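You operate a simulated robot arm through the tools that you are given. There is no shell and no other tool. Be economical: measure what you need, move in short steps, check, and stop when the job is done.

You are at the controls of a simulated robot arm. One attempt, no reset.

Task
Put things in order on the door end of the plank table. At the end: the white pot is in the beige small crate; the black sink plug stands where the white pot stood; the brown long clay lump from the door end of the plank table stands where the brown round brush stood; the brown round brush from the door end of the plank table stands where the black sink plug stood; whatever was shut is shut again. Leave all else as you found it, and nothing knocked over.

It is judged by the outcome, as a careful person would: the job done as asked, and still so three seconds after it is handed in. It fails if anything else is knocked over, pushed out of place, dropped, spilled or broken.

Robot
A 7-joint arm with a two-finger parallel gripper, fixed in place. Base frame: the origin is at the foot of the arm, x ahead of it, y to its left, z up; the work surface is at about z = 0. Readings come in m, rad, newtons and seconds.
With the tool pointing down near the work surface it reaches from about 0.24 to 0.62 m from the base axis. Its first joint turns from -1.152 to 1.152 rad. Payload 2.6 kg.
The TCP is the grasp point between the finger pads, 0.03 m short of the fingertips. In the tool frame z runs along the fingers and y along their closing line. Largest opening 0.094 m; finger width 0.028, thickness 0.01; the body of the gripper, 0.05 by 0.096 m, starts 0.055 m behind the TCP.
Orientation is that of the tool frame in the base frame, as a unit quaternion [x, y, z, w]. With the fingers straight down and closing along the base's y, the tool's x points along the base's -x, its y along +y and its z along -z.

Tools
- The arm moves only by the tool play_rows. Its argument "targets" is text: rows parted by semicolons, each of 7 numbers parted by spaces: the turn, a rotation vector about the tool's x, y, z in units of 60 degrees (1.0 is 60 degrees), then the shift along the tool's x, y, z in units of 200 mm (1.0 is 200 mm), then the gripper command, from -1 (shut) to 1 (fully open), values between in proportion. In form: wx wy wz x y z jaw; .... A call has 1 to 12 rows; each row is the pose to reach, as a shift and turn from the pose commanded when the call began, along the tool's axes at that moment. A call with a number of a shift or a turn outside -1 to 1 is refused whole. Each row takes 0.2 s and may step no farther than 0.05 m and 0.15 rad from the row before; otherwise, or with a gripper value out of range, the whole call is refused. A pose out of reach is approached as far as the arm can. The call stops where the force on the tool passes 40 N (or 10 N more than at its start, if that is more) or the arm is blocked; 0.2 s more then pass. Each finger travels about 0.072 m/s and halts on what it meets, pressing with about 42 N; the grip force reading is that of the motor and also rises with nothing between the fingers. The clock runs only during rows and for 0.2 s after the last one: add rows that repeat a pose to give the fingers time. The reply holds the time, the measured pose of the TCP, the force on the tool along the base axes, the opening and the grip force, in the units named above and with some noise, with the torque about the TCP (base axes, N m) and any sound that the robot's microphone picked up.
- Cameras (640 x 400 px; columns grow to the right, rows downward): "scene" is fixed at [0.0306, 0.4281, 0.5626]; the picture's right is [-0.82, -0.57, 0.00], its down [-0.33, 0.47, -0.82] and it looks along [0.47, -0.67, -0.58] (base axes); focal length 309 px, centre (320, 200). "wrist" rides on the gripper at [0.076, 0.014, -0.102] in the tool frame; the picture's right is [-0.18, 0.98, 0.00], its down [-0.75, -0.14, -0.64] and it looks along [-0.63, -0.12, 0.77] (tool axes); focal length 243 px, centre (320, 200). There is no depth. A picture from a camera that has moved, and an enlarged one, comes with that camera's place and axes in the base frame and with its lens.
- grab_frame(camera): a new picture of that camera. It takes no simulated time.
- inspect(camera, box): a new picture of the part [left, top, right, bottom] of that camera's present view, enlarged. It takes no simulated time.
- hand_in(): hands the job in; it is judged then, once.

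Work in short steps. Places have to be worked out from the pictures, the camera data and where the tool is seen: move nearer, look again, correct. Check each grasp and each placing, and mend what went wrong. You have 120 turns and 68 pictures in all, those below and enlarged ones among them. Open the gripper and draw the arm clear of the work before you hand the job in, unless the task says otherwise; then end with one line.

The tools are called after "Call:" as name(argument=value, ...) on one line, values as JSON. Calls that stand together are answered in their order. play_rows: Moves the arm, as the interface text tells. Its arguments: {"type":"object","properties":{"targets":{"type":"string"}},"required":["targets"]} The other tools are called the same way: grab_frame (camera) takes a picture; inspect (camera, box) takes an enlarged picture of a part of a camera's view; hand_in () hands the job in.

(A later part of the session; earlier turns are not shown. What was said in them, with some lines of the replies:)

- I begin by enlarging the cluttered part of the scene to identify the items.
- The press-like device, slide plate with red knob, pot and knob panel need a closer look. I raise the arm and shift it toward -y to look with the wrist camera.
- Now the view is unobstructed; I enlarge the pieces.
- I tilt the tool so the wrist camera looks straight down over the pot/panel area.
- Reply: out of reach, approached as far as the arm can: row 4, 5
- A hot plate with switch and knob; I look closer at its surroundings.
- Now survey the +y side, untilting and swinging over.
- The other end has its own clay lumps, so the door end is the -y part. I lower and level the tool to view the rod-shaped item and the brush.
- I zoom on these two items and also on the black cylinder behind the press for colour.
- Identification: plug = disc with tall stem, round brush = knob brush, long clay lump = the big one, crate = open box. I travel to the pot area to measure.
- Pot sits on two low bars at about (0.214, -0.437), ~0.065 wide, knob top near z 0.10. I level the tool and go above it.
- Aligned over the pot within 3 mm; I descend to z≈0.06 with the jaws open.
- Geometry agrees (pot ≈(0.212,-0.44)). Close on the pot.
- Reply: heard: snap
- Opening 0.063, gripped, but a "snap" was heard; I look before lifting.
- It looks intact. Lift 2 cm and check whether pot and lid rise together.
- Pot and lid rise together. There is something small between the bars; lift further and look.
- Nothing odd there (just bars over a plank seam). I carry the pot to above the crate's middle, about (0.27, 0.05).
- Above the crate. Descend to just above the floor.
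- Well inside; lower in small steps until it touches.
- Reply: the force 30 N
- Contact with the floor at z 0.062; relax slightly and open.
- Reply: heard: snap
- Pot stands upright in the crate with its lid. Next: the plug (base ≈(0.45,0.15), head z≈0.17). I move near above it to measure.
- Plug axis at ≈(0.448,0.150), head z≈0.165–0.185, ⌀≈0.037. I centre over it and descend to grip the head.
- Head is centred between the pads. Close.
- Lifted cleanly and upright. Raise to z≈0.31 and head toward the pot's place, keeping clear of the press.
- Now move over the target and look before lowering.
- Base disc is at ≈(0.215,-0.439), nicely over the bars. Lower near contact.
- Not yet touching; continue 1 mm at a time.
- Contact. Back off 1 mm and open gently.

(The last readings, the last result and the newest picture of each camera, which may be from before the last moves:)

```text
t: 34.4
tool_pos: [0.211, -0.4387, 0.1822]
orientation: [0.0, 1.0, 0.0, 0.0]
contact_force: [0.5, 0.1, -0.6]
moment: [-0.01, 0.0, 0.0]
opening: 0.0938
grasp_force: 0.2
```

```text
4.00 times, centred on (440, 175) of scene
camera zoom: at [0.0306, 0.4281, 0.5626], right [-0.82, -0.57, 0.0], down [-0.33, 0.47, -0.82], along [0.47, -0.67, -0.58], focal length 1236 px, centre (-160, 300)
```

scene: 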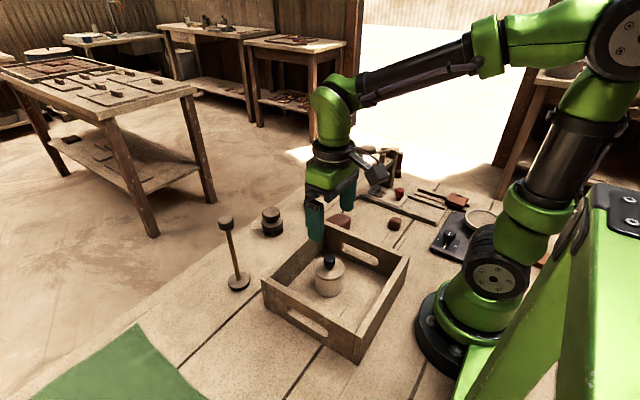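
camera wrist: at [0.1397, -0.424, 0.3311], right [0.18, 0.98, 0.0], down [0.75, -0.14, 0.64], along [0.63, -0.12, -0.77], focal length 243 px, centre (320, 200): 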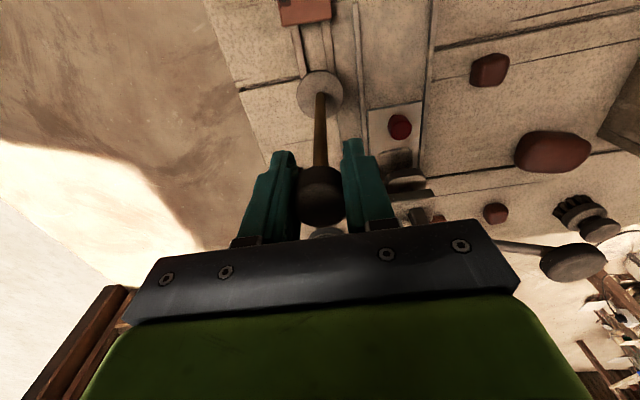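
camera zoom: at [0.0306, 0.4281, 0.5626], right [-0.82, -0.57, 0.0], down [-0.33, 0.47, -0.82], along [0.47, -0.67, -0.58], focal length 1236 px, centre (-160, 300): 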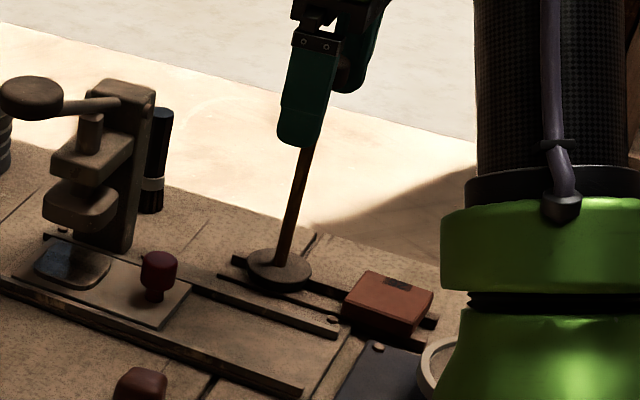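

The plug stands. Withdraw straight up and then away, and check.

Call:
play_rows(targets="0 0 0 0 0 -0.15 1;0 0 0 0 0 -0.35 1;0 0 0 0 0 -0.55 1;0 0 0 0 0.2 -0.6 1;0 0 0 0 0.4 -0.6 1;0 0 0 0 0.6 -0.6 1;0 0 0 0 0.8 -0.6 1;0 0 0 0 1 -0.6 1")

Call:
inspect(camera="scene", box=[340, 125, 500, 240])

```text
t: 36.2
tool_pos: [0.2114, -0.2385, 0.3026]
orientation: [0.001, 1.0, 0.0, 0.0]
contact_force: [-0.1, -0.3, -0.3]
moment: [0.0, 0.0, 0.0]
opening: 0.094
grasp_force: 0.1
```

```text
3.48 times, centred on (420, 182) of scene
camera zoom: at [0.0306, 0.4281, 0.5626], right [-0.82, -0.57, 0.0], down [-0.33, 0.47, -0.82], along [0.47, -0.67, -0.58], focal length 1075 px, centre (-28, 261)
```

zoom: 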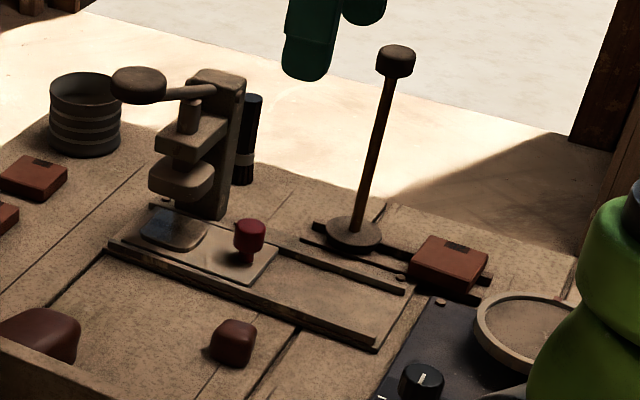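

Plug placed well at the pot's spot. Now move toward the brush (≈(0.50,-0.02)).

Call:
play_rows(targets="0 0 0 -0.14 0.14 0 1;0 0 0 -0.28 0.28 0 1;0 0 0 -0.42 0.42 0 1;0 0 0 -0.57 0.55 0 1")

Call:
play_rows(targets="0 0 0 -0.14 0.14 0.05 1;0 0 0 -0.28 0.28 0.1 1;0 0 0 -0.42 0.42 0.2 1;0 0 0 -0.57 0.55 0.3 1;0 0 0 -0.57 0.55 0.3 1")

Call:
grab_frame(camera="wrist")

Call:
inspect(camera="scene", box=[220, 170, 350, 260])

```text
t: 37.2
tool_pos: [0.3264, -0.13, 0.3031]
orientation: [0.001, 1.0, 0.001, 0.0]
contact_force: [-0.7, 0.4, 0.2]
moment: [-0.02, -0.03, -0.05]
opening: 0.094
grasp_force: 0.1
```

```text
t: 38.4
tool_pos: [0.4414, -0.0189, 0.2425]
orientation: [0.0, 1.0, -0.001, 0.001]
contact_force: [-0.9, -0.9, -0.3]
moment: [-0.01, 0.01, 0.03]
opening: 0.094
grasp_force: 0.0
```

```text
23 pictures are left
camera wrist: at [0.3667, -0.0042, 0.3456], right [0.18, 0.98, 0.0], down [0.75, -0.14, 0.64], along [0.63, -0.12, -0.77], focal length 243 px, centre (320, 200)
```

wrist: 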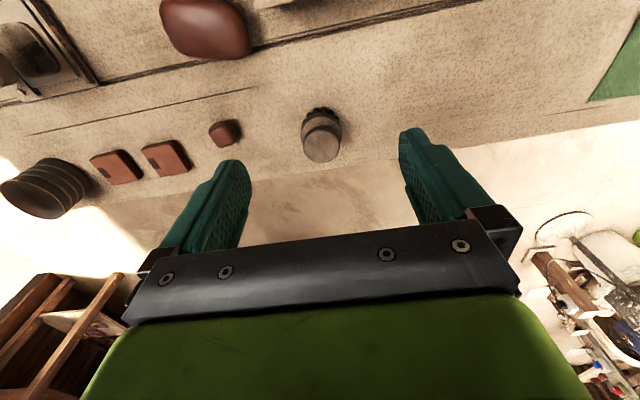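

```text
4.44 times, centred on (285, 215) of scene
camera zoom: at [0.0306, 0.4281, 0.5626], right [-0.82, -0.57, 0.0], down [-0.33, 0.47, -0.82], along [0.47, -0.67, -0.58], focal length 1373 px, centre (476, 133)
```

zoom: 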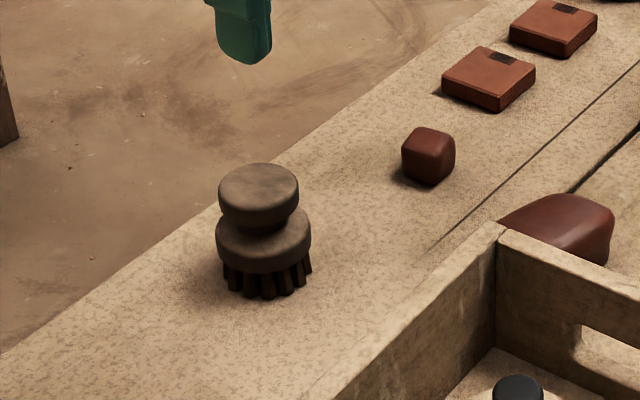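

Brush at ≈(0.504,-0.026), height ≈0.073, lower disc ⌀≈0.058. Move over it and part-way down, then check.

Call:
play_rows(targets="0 0 0 -0.16 -0.018 0 1;0 0 0 -0.313 -0.035 0 1;0 0 0 -0.313 -0.035 0.2 1;0 0 0 -0.313 -0.035 0.4 1;0 0 0 -0.313 -0.035 0.55 1;0 0 0 -0.313 -0.035 0.55 1")

Call:
grab_frame(camera="wrist")

```text
t: 39.8
tool_pos: [0.502, -0.0271, 0.1322]
orientation: [0.0, 1.0, 0.0, 0.0]
contact_force: [-0.2, -0.3, 0.5]
moment: [-0.02, -0.03, 0.02]
opening: 0.0943
grasp_force: 0.0
```

```text
21 pictures are left
camera wrist: at [0.4277, -0.0116, 0.2339], right [0.18, 0.98, 0.0], down [0.75, -0.14, 0.64], along [0.63, -0.12, -0.77], focal length 243 px, centre (320, 200)
```

wrist: 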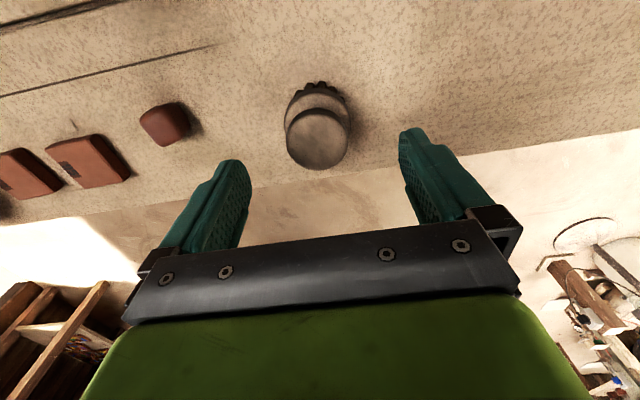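

Brush top computed at (0.503,-0.028): centred. Descend and close.

Call:
play_rows(targets="0 0 0 -0.005 -0.003 0.2 1;0 0 0 -0.005 -0.003 0.35 1;0 0 0 -0.005 -0.003 0.45 1;0 0 0 -0.005 -0.003 0.45 1;0 0 0 -0.005 -0.003 0.45 0;0 0 0 -0.005 -0.003 0.45 -0.5;0 0 0 -0.005 -0.003 0.45 -1;0 0 0 -0.005 -0.003 0.45 -1")

Call:
play_rows(targets="0 0 0 0 0 -0.1 -1;0 0 0 0 0 -0.3 -1;0 0 0 0 0 -0.3 -1")

Call:
inspect(camera="scene", box=[200, 160, 340, 300])

```text
t: 41.6
tool_pos: [0.5027, -0.0273, 0.0428]
orientation: [0.0, 1.0, 0.0, -0.001]
contact_force: [0.3, -0.1, 0.2]
moment: [0.02, 0.04, -0.02]
opening: 0.0561
grasp_force: 41.5
```

```text
t: 42.4
tool_pos: [0.5034, -0.0261, 0.1026]
orientation: [0.0, 1.0, 0.0, 0.0]
contact_force: [0.1, 0.0, -0.9]
moment: [-0.01, 0.02, -0.02]
opening: 0.0563
grasp_force: 41.6
```

```text
2.86 times, centred on (270, 230) of scene
camera zoom: at [0.0306, 0.4281, 0.5626], right [-0.82, -0.57, 0.0], down [-0.33, 0.47, -0.82], along [0.47, -0.67, -0.58], focal length 883 px, centre (463, 114)
```

zoom: 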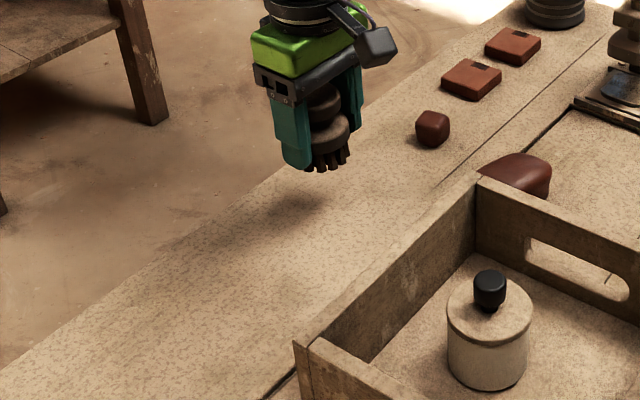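

Held upright. Carry it to (0.448, 0.150), the plug's old spot, and lower.

Call:
play_rows(targets="0 0 0 0.06 0.2 0 -1;0 0 0 0.12 0.4 0 -1;0 0 0 0.19 0.6 0 -1;0 0 0 0.25 0.8 0 -1;0 0 0 0.277 0.88 0 -1;0 0 0 0.277 0.88 0.1 -1;0 0 0 0.277 0.88 0.2 -1;0 0 0 0.277 0.88 0.27 -1;0 0 0 0.277 0.88 0.29 -1;0 0 0 0.277 0.88 0.3 -1")

```text
t: 44.6
tool_pos: [0.4489, 0.1485, 0.0414]
orientation: [0.0, 1.0, 0.001, 0.0]
contact_force: [0.1, 0.0, -0.8]
moment: [-0.04, 0.03, 0.05]
opening: 0.0564
grasp_force: 41.8
```

No contact force yet; go down a little more.

Call:
play_rows(targets="0 0 0 0 0 0.005 -1;0 0 0 0 0 0.01 -1;0 0 0 0 0 0.01 -1")

Call:
inspect(camera="scene", box=[200, 220, 290, 310])

```text
t: 45.4
tool_pos: [0.4486, 0.1477, 0.0398]
orientation: [0.002, 1.0, 0.0, 0.001]
contact_force: [-6.3, -2.7, 17.7]
moment: [-0.16, 0.26, -0.07]
opening: 0.0563
grasp_force: 41.9
```

```text
4.44 times, centred on (245, 265) of scene
camera zoom: at [0.0305, 0.4281, 0.5627], right [-0.82, -0.57, 0.0], down [-0.33, 0.47, -0.82], along [0.47, -0.67, -0.58], focal length 1373 px, centre (653, -89)
```

zoom: 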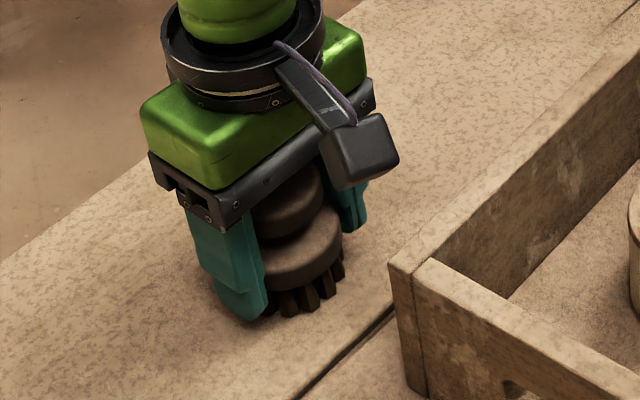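

Contact. Release and rise.

Call:
play_rows(targets="0 0 0 0 0 -0.004 -1;0 0 0 0 0 -0.004 0.5;0 0 0 0 0 -0.004 1;0 0 0 0 0 -0.004 1;0 0 0 0 0 -0.2 1;0 0 0 0 0 -0.4 1;0 0 0 0 0 -0.6 1;0 0 0 0 0 -0.8 1;0 0 0 0 0 -1 1")

Call:
grab_frame(camera="wrist")

Call:
grab_frame(camera="scene")

```text
t: 47.4
tool_pos: [0.4472, 0.149, 0.2419]
orientation: [0.0, 1.0, 0.0, 0.0]
contact_force: [0.7, 0.7, 0.1]
moment: [0.0, 0.0, -0.01]
opening: 0.094
grasp_force: 0.0
```

```text
18 pictures are left
camera wrist: at [0.3733, 0.1635, 0.3439], right [0.18, 0.98, 0.0], down [0.75, -0.14, 0.64], along [0.63, -0.12, -0.77], focal length 243 px, centre (320, 200)
```

wrist: 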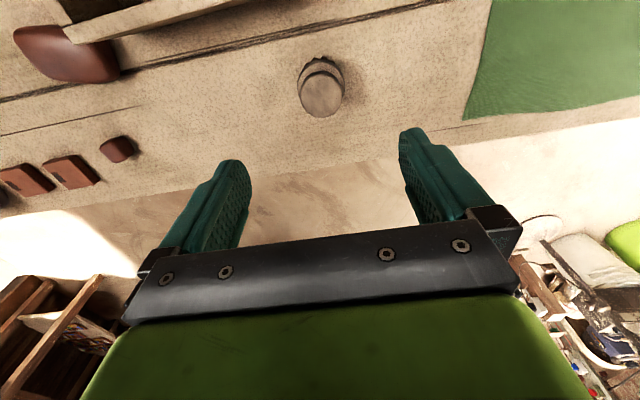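

```text
17 pictures are left
```

scene: 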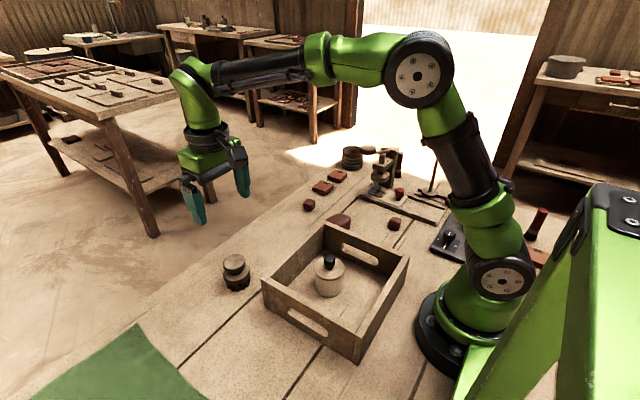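

Brush stands at the plug's spot. Now over to the long clay lump (≈(0.36,-0.14)).

Call:
play_rows(targets="0 0 0 0.1 -0.2 -0.05 1;0 0 0 0.2 -0.4 -0.05 1;0 0 0 0.3 -0.6 -0.05 1;0 0 0 0.4 -0.8 -0.05 1;0 0 0 0.5 -1 -0.05 1")

Call:
play_rows(targets="0 0 0 0.05 -0.2 0 1;0 0 0 0.1 -0.4 0 1;0 0 0 0.1 -0.45 0 1;0 0 0 0.1 -0.45 0 1")

Call:
grab_frame(camera="wrist")

```text
t: 48.6
tool_pos: [0.3482, -0.0511, 0.25]
orientation: [0.0, 1.0, 0.0, 0.0]
contact_force: [-0.3, -0.1, 0.8]
moment: [-0.04, -0.01, 0.03]
opening: 0.094
grasp_force: 0.1
```

```text
t: 49.6
tool_pos: [0.3288, -0.1417, 0.2503]
orientation: [0.0, 1.0, -0.001, 0.0]
contact_force: [0.2, 0.3, 0.3]
moment: [-0.02, -0.02, 0.02]
opening: 0.0938
grasp_force: 0.1
```

```text
16 pictures are left
camera wrist: at [0.2537, -0.1263, 0.3531], right [0.18, 0.98, 0.0], down [0.75, -0.14, 0.64], along [0.63, -0.12, -0.77], focal length 243 px, centre (320, 200)
```

wrist: 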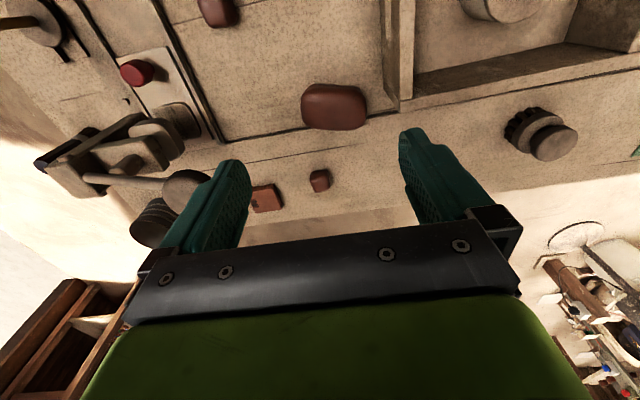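

The lump is about 0.087 long (y-ish, yawed ~15°) and 0.05 wide, so I rotate the tool about −75° to close across its narrow side, centring at (0.369,-0.129).

Call:
play_rows(targets="0 0 -0.125 -0.05 0.015 0 1;0 0 -0.25 -0.1 0.03 0 1;0 0 -0.375 -0.15 0.045 0 1;0 0 -0.5 -0.2 0.063 0 1;0 0 -0.625 -0.2 0.063 0 1")

Call:
play_rows(targets="0 0 -0.125 0 0 0.1 1;0 0 -0.25 0 0 0.2 1;0 0 -0.375 0 0 0.3 1;0 0 -0.5 0 0 0.3 1;0 0 -0.625 0 0 0.3 1;0 0 -0.625 0 0 0.3 1")

Call:
grab_frame(camera="wrist")

Call:
grab_frame(camera="scene")

```text
t: 50.8
tool_pos: [0.3685, -0.1289, 0.2489]
orientation: [-0.322, 0.947, 0.0, 0.0]
contact_force: [-0.9, -0.7, 0.3]
moment: [-0.01, 0.04, 0.02]
opening: 0.0938
grasp_force: 0.1
```

```text
t: 52.2
tool_pos: [0.369, -0.1288, 0.1912]
orientation: [-0.609, 0.793, 0.0, 0.001]
contact_force: [-0.1, -0.1, 0.5]
moment: [-0.03, 0.03, 0.01]
opening: 0.094
grasp_force: 0.0
```

```text
15 pictures are left
camera wrist: at [0.3369, -0.1981, 0.2935], right [-0.9, 0.43, 0.0], down [0.33, 0.69, 0.64], along [0.28, 0.58, -0.77], focal length 243 px, centre (320, 200)
```

wrist: 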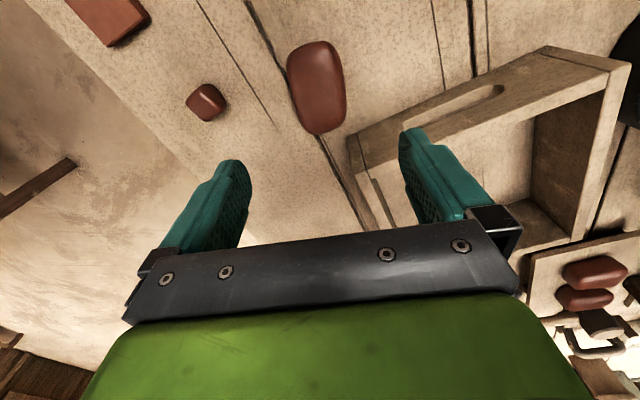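

```text
14 pictures are left
```

scene: 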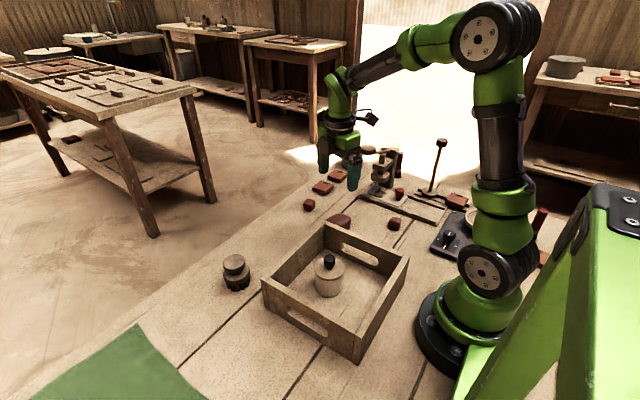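

Lump centre ≈(0.373,-0.128), width ≈0.057 across the pads, and the fingers clear the crate. Descend to z≈0.036.

Call:
play_rows(targets="0 0 0 -0.01 -0.018 0.2 1;0 0 0 -0.01 -0.018 0.4 1;0 0 0 -0.01 -0.018 0.6 1;0 0 0 -0.01 -0.018 0.72 1;0 0 0 -0.01 -0.018 0.775 1;0 0 0 -0.01 -0.018 0.775 1")

Call:
grab_frame(camera="wrist")

```text
t: 53.6
tool_pos: [0.3738, -0.1275, 0.0348]
orientation: [-0.609, 0.793, 0.0, 0.0]
contact_force: [-0.9, 0.1, -0.1]
moment: [0.0, -0.02, -0.01]
opening: 0.0941
grasp_force: 0.0
```

```text
13 pictures are left
camera wrist: at [0.341, -0.197, 0.1372], right [-0.9, 0.43, 0.0], down [0.33, 0.69, 0.64], along [0.28, 0.58, -0.77], focal length 243 px, centre (320, 200)
```

wrist: 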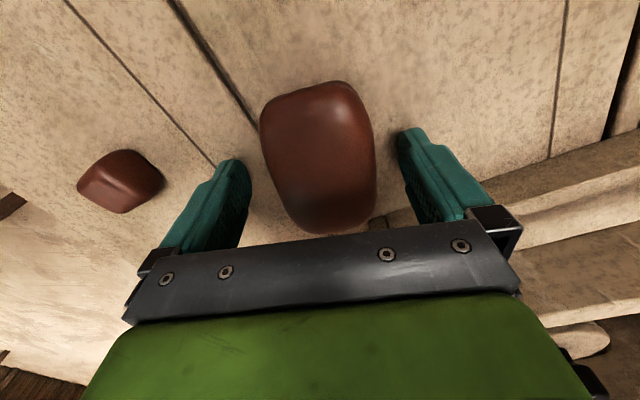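

Lump is centred between the pads. Close and lift a little.

Call:
play_rows(targets="0 0 0 0 0 0 0;0 0 0 0 0 0 -0.5;0 0 0 0 0 0 -1;0 0 0 0 0 0 -1")

Call:
play_rows(targets="0 0 0 0 0 -0.1 -1;0 0 0 0 0 -0.3 -1;0 0 0 0 0 -0.5 -1;0 0 0 0 0 -0.5 -1")

Call:
inspect(camera="scene", box=[250, 120, 430, 260])

```text
t: 54.6
tool_pos: [0.3726, -0.129, 0.0352]
orientation: [-0.608, 0.794, 0.0, 0.0]
contact_force: [-1.3, -0.5, 0.5]
moment: [-0.01, -0.04, 0.01]
opening: 0.0572
grasp_force: 42.2
```

```text
t: 55.6
tool_pos: [0.3721, -0.1263, 0.1372]
orientation: [-0.608, 0.794, 0.0, 0.0]
contact_force: [0.3, -0.4, -3.2]
moment: [0.01, -0.01, -0.01]
opening: 0.057
grasp_force: 42.1
```

```text
2.86 times, centred on (340, 190) of scene
camera zoom: at [0.0306, 0.4281, 0.5626], right [-0.82, -0.57, 0.0], down [-0.33, 0.47, -0.82], along [0.47, -0.67, -0.58], focal length 883 px, centre (263, 229)
```

zoom: 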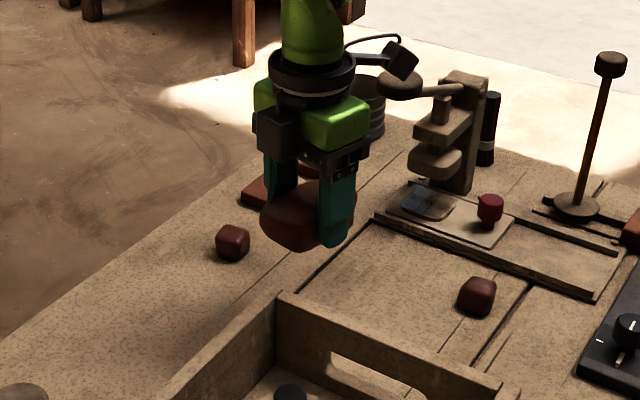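

Lump held firmly. Carry it to the brush's old spot (0.503,-0.027).

Call:
play_rows(targets="0 0 0 -0.16 -0.12 0 -1;0 0 0 -0.32 -0.24 0 -1;0 0 0 -0.48 -0.36 0 -1;0 0 0 -0.656 -0.498 0 -1;0 0 0 -0.656 -0.498 0 -1")

Call:
play_rows(targets="0 0 0 0 0 0.2 -1;0 0 0 0 0 0.35 -1;0 0 0 0 0 0.45 -1;0 0 0 0 0 0.48 -1;0 0 0 0 0 0.49 -1")

Call:
inspect(camera="scene", box=[210, 160, 350, 290])

```text
t: 56.8
tool_pos: [0.501, -0.0269, 0.1368]
orientation: [-0.609, 0.793, 0.0, 0.0]
contact_force: [0.1, 0.9, -2.3]
moment: [0.02, -0.02, 0.0]
opening: 0.0572
grasp_force: 42.1
```

```text
t: 58.0
tool_pos: [0.5021, -0.0272, 0.0361]
orientation: [-0.608, 0.794, 0.0, 0.0]
contact_force: [-0.2, 0.0, -3.1]
moment: [0.0, 0.01, 0.01]
opening: 0.057
grasp_force: 42.4
```

```text
3.08 times, centred on (280, 225) of scene
camera zoom: at [0.0306, 0.4281, 0.5626], right [-0.82, -0.57, 0.0], down [-0.33, 0.47, -0.82], along [0.47, -0.67, -0.58], focal length 951 px, centre (443, 123)
```

zoom: 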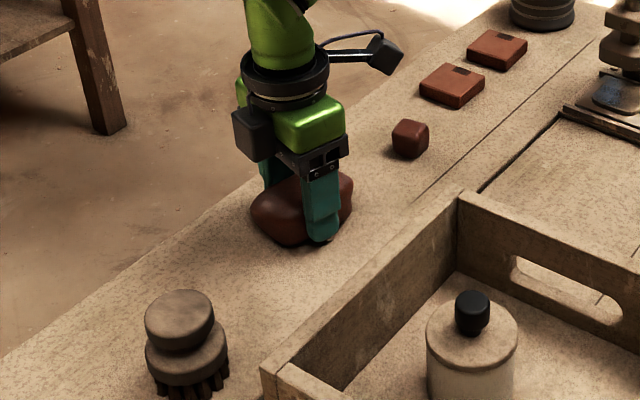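

Almost down; lower by 0.5 mm steps until contact.

Call:
play_rows(targets="0 0 0 0 0 0.005 -1;0 0 0 0 0 0.01 -1;0 0 0 0 0 0.014 -1")

```text
t: 58.8
tool_pos: [0.503, -0.0262, 0.0352]
orientation: [-0.609, 0.793, 0.0, 0.0]
contact_force: [-1.0, 1.2, -1.1]
moment: [-0.01, 0.01, 0.01]
opening: 0.0569
grasp_force: 41.3
```

Force shows the weight coming off; release and rise straight up.

Call:
play_rows(targets="0 0 0 0 0 0.003 -1;0 0 0 0 0 0.003 0.5;0 0 0 0 0 0.003 1;0 0 0 0 0 0.003 1;0 0 0 0 0 -0.2 1;0 0 0 0 0 -0.4 1;0 0 0 0 0 -0.6 1;0 0 0 0 0 -0.8 1;0 0 0 0 0 -1 1")

Call:
grab_frame(camera="scene")

Call:
grab_frame(camera="wrist")

```text
t: 60.8
tool_pos: [0.5038, -0.0257, 0.2361]
orientation: [-0.609, 0.793, 0.0, 0.0]
contact_force: [-0.2, 0.4, -0.3]
moment: [-0.04, 0.01, 0.0]
opening: 0.0939
grasp_force: 0.0
```

```text
10 pictures are left
```

scene: 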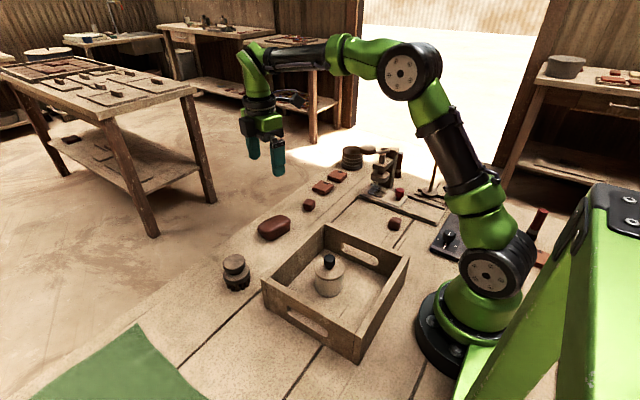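

```text
9 pictures are left
camera wrist: at [0.4707, -0.0952, 0.3386], right [-0.9, 0.43, 0.0], down [0.33, 0.69, 0.64], along [0.28, 0.58, -0.77], focal length 243 px, centre (320, 200)
```

wrist: 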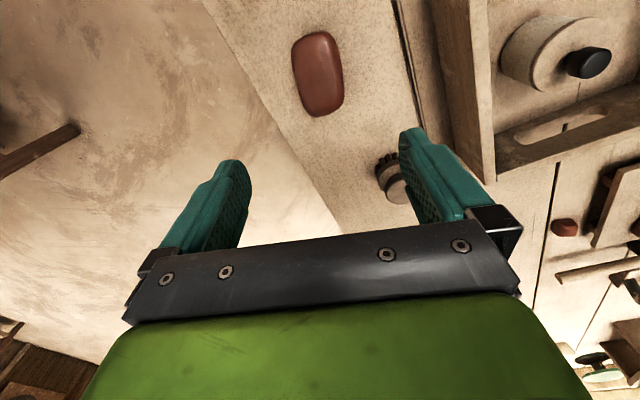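

Lump is in place. I double-check the objects at right of this view (other end) and the plug.

Call:
inspect(camera="wrist", box=[500, 140, 640, 400])

Call:
inspect(camera="scene", box=[340, 130, 480, 240])

```text
1.54 times, centred on (570, 270) of wrist
camera zoom: at [0.4707, -0.0952, 0.3386], right [-0.9, 0.43, 0.0], down [0.33, 0.69, 0.64], along [0.28, 0.58, -0.77], focal length 373 px, centre (-65, 92)
```

zoom: 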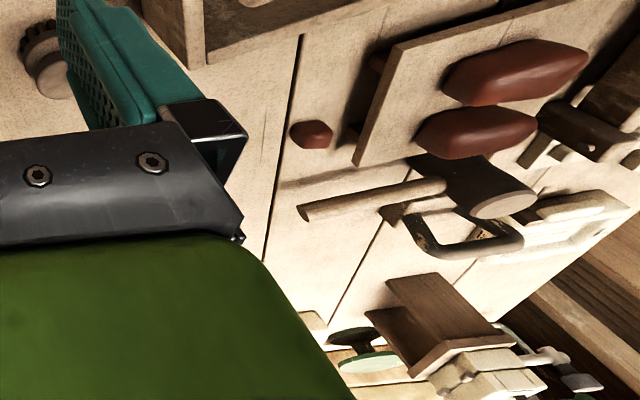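

```text
3.64 times, centred on (410, 185) of scene
camera zoom: at [0.0306, 0.4281, 0.5626], right [-0.82, -0.57, 0.0], down [-0.33, 0.47, -0.82], along [0.47, -0.67, -0.58], focal length 1124 px, centre (-7, 254)
```

zoom: 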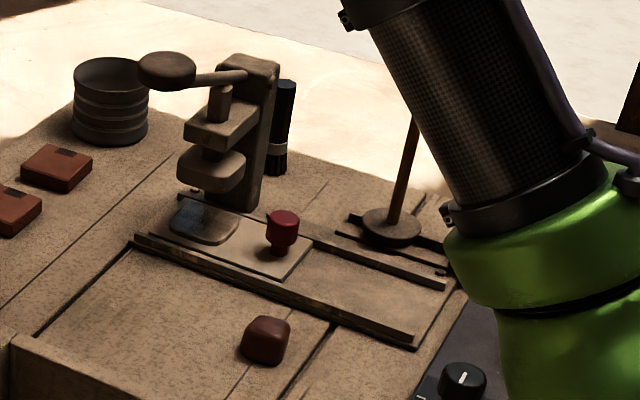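

Everything is in place and standing. I raise the arm a bit further clear, then hand in.

Call:
play_rows(targets="0 0 0 0 0 -0.2 1;0 0 0 0 0 -0.35 1;0 0 0 0 0 -0.35 1")

Call:
hand_in()

```text
t: 61.6
tool_pos: [0.502, -0.0259, 0.3053]
orientation: [-0.609, 0.793, 0.0, 0.0]
contact_force: [-0.3, 0.7, 0.5]
moment: [0.03, 0.0, -0.01]
opening: 0.0939
grasp_force: 0.1
```

```text
The job is handed in.
```

I handed the job in with the pot (lid still on) in the crate, the plug where the pot stood, the brush where the plug stood and the clay lump where the brush stood. Nothing that was shut was opened and I saw nothing knocked over; I took the black disc-and-stem piece to be the sink plug.
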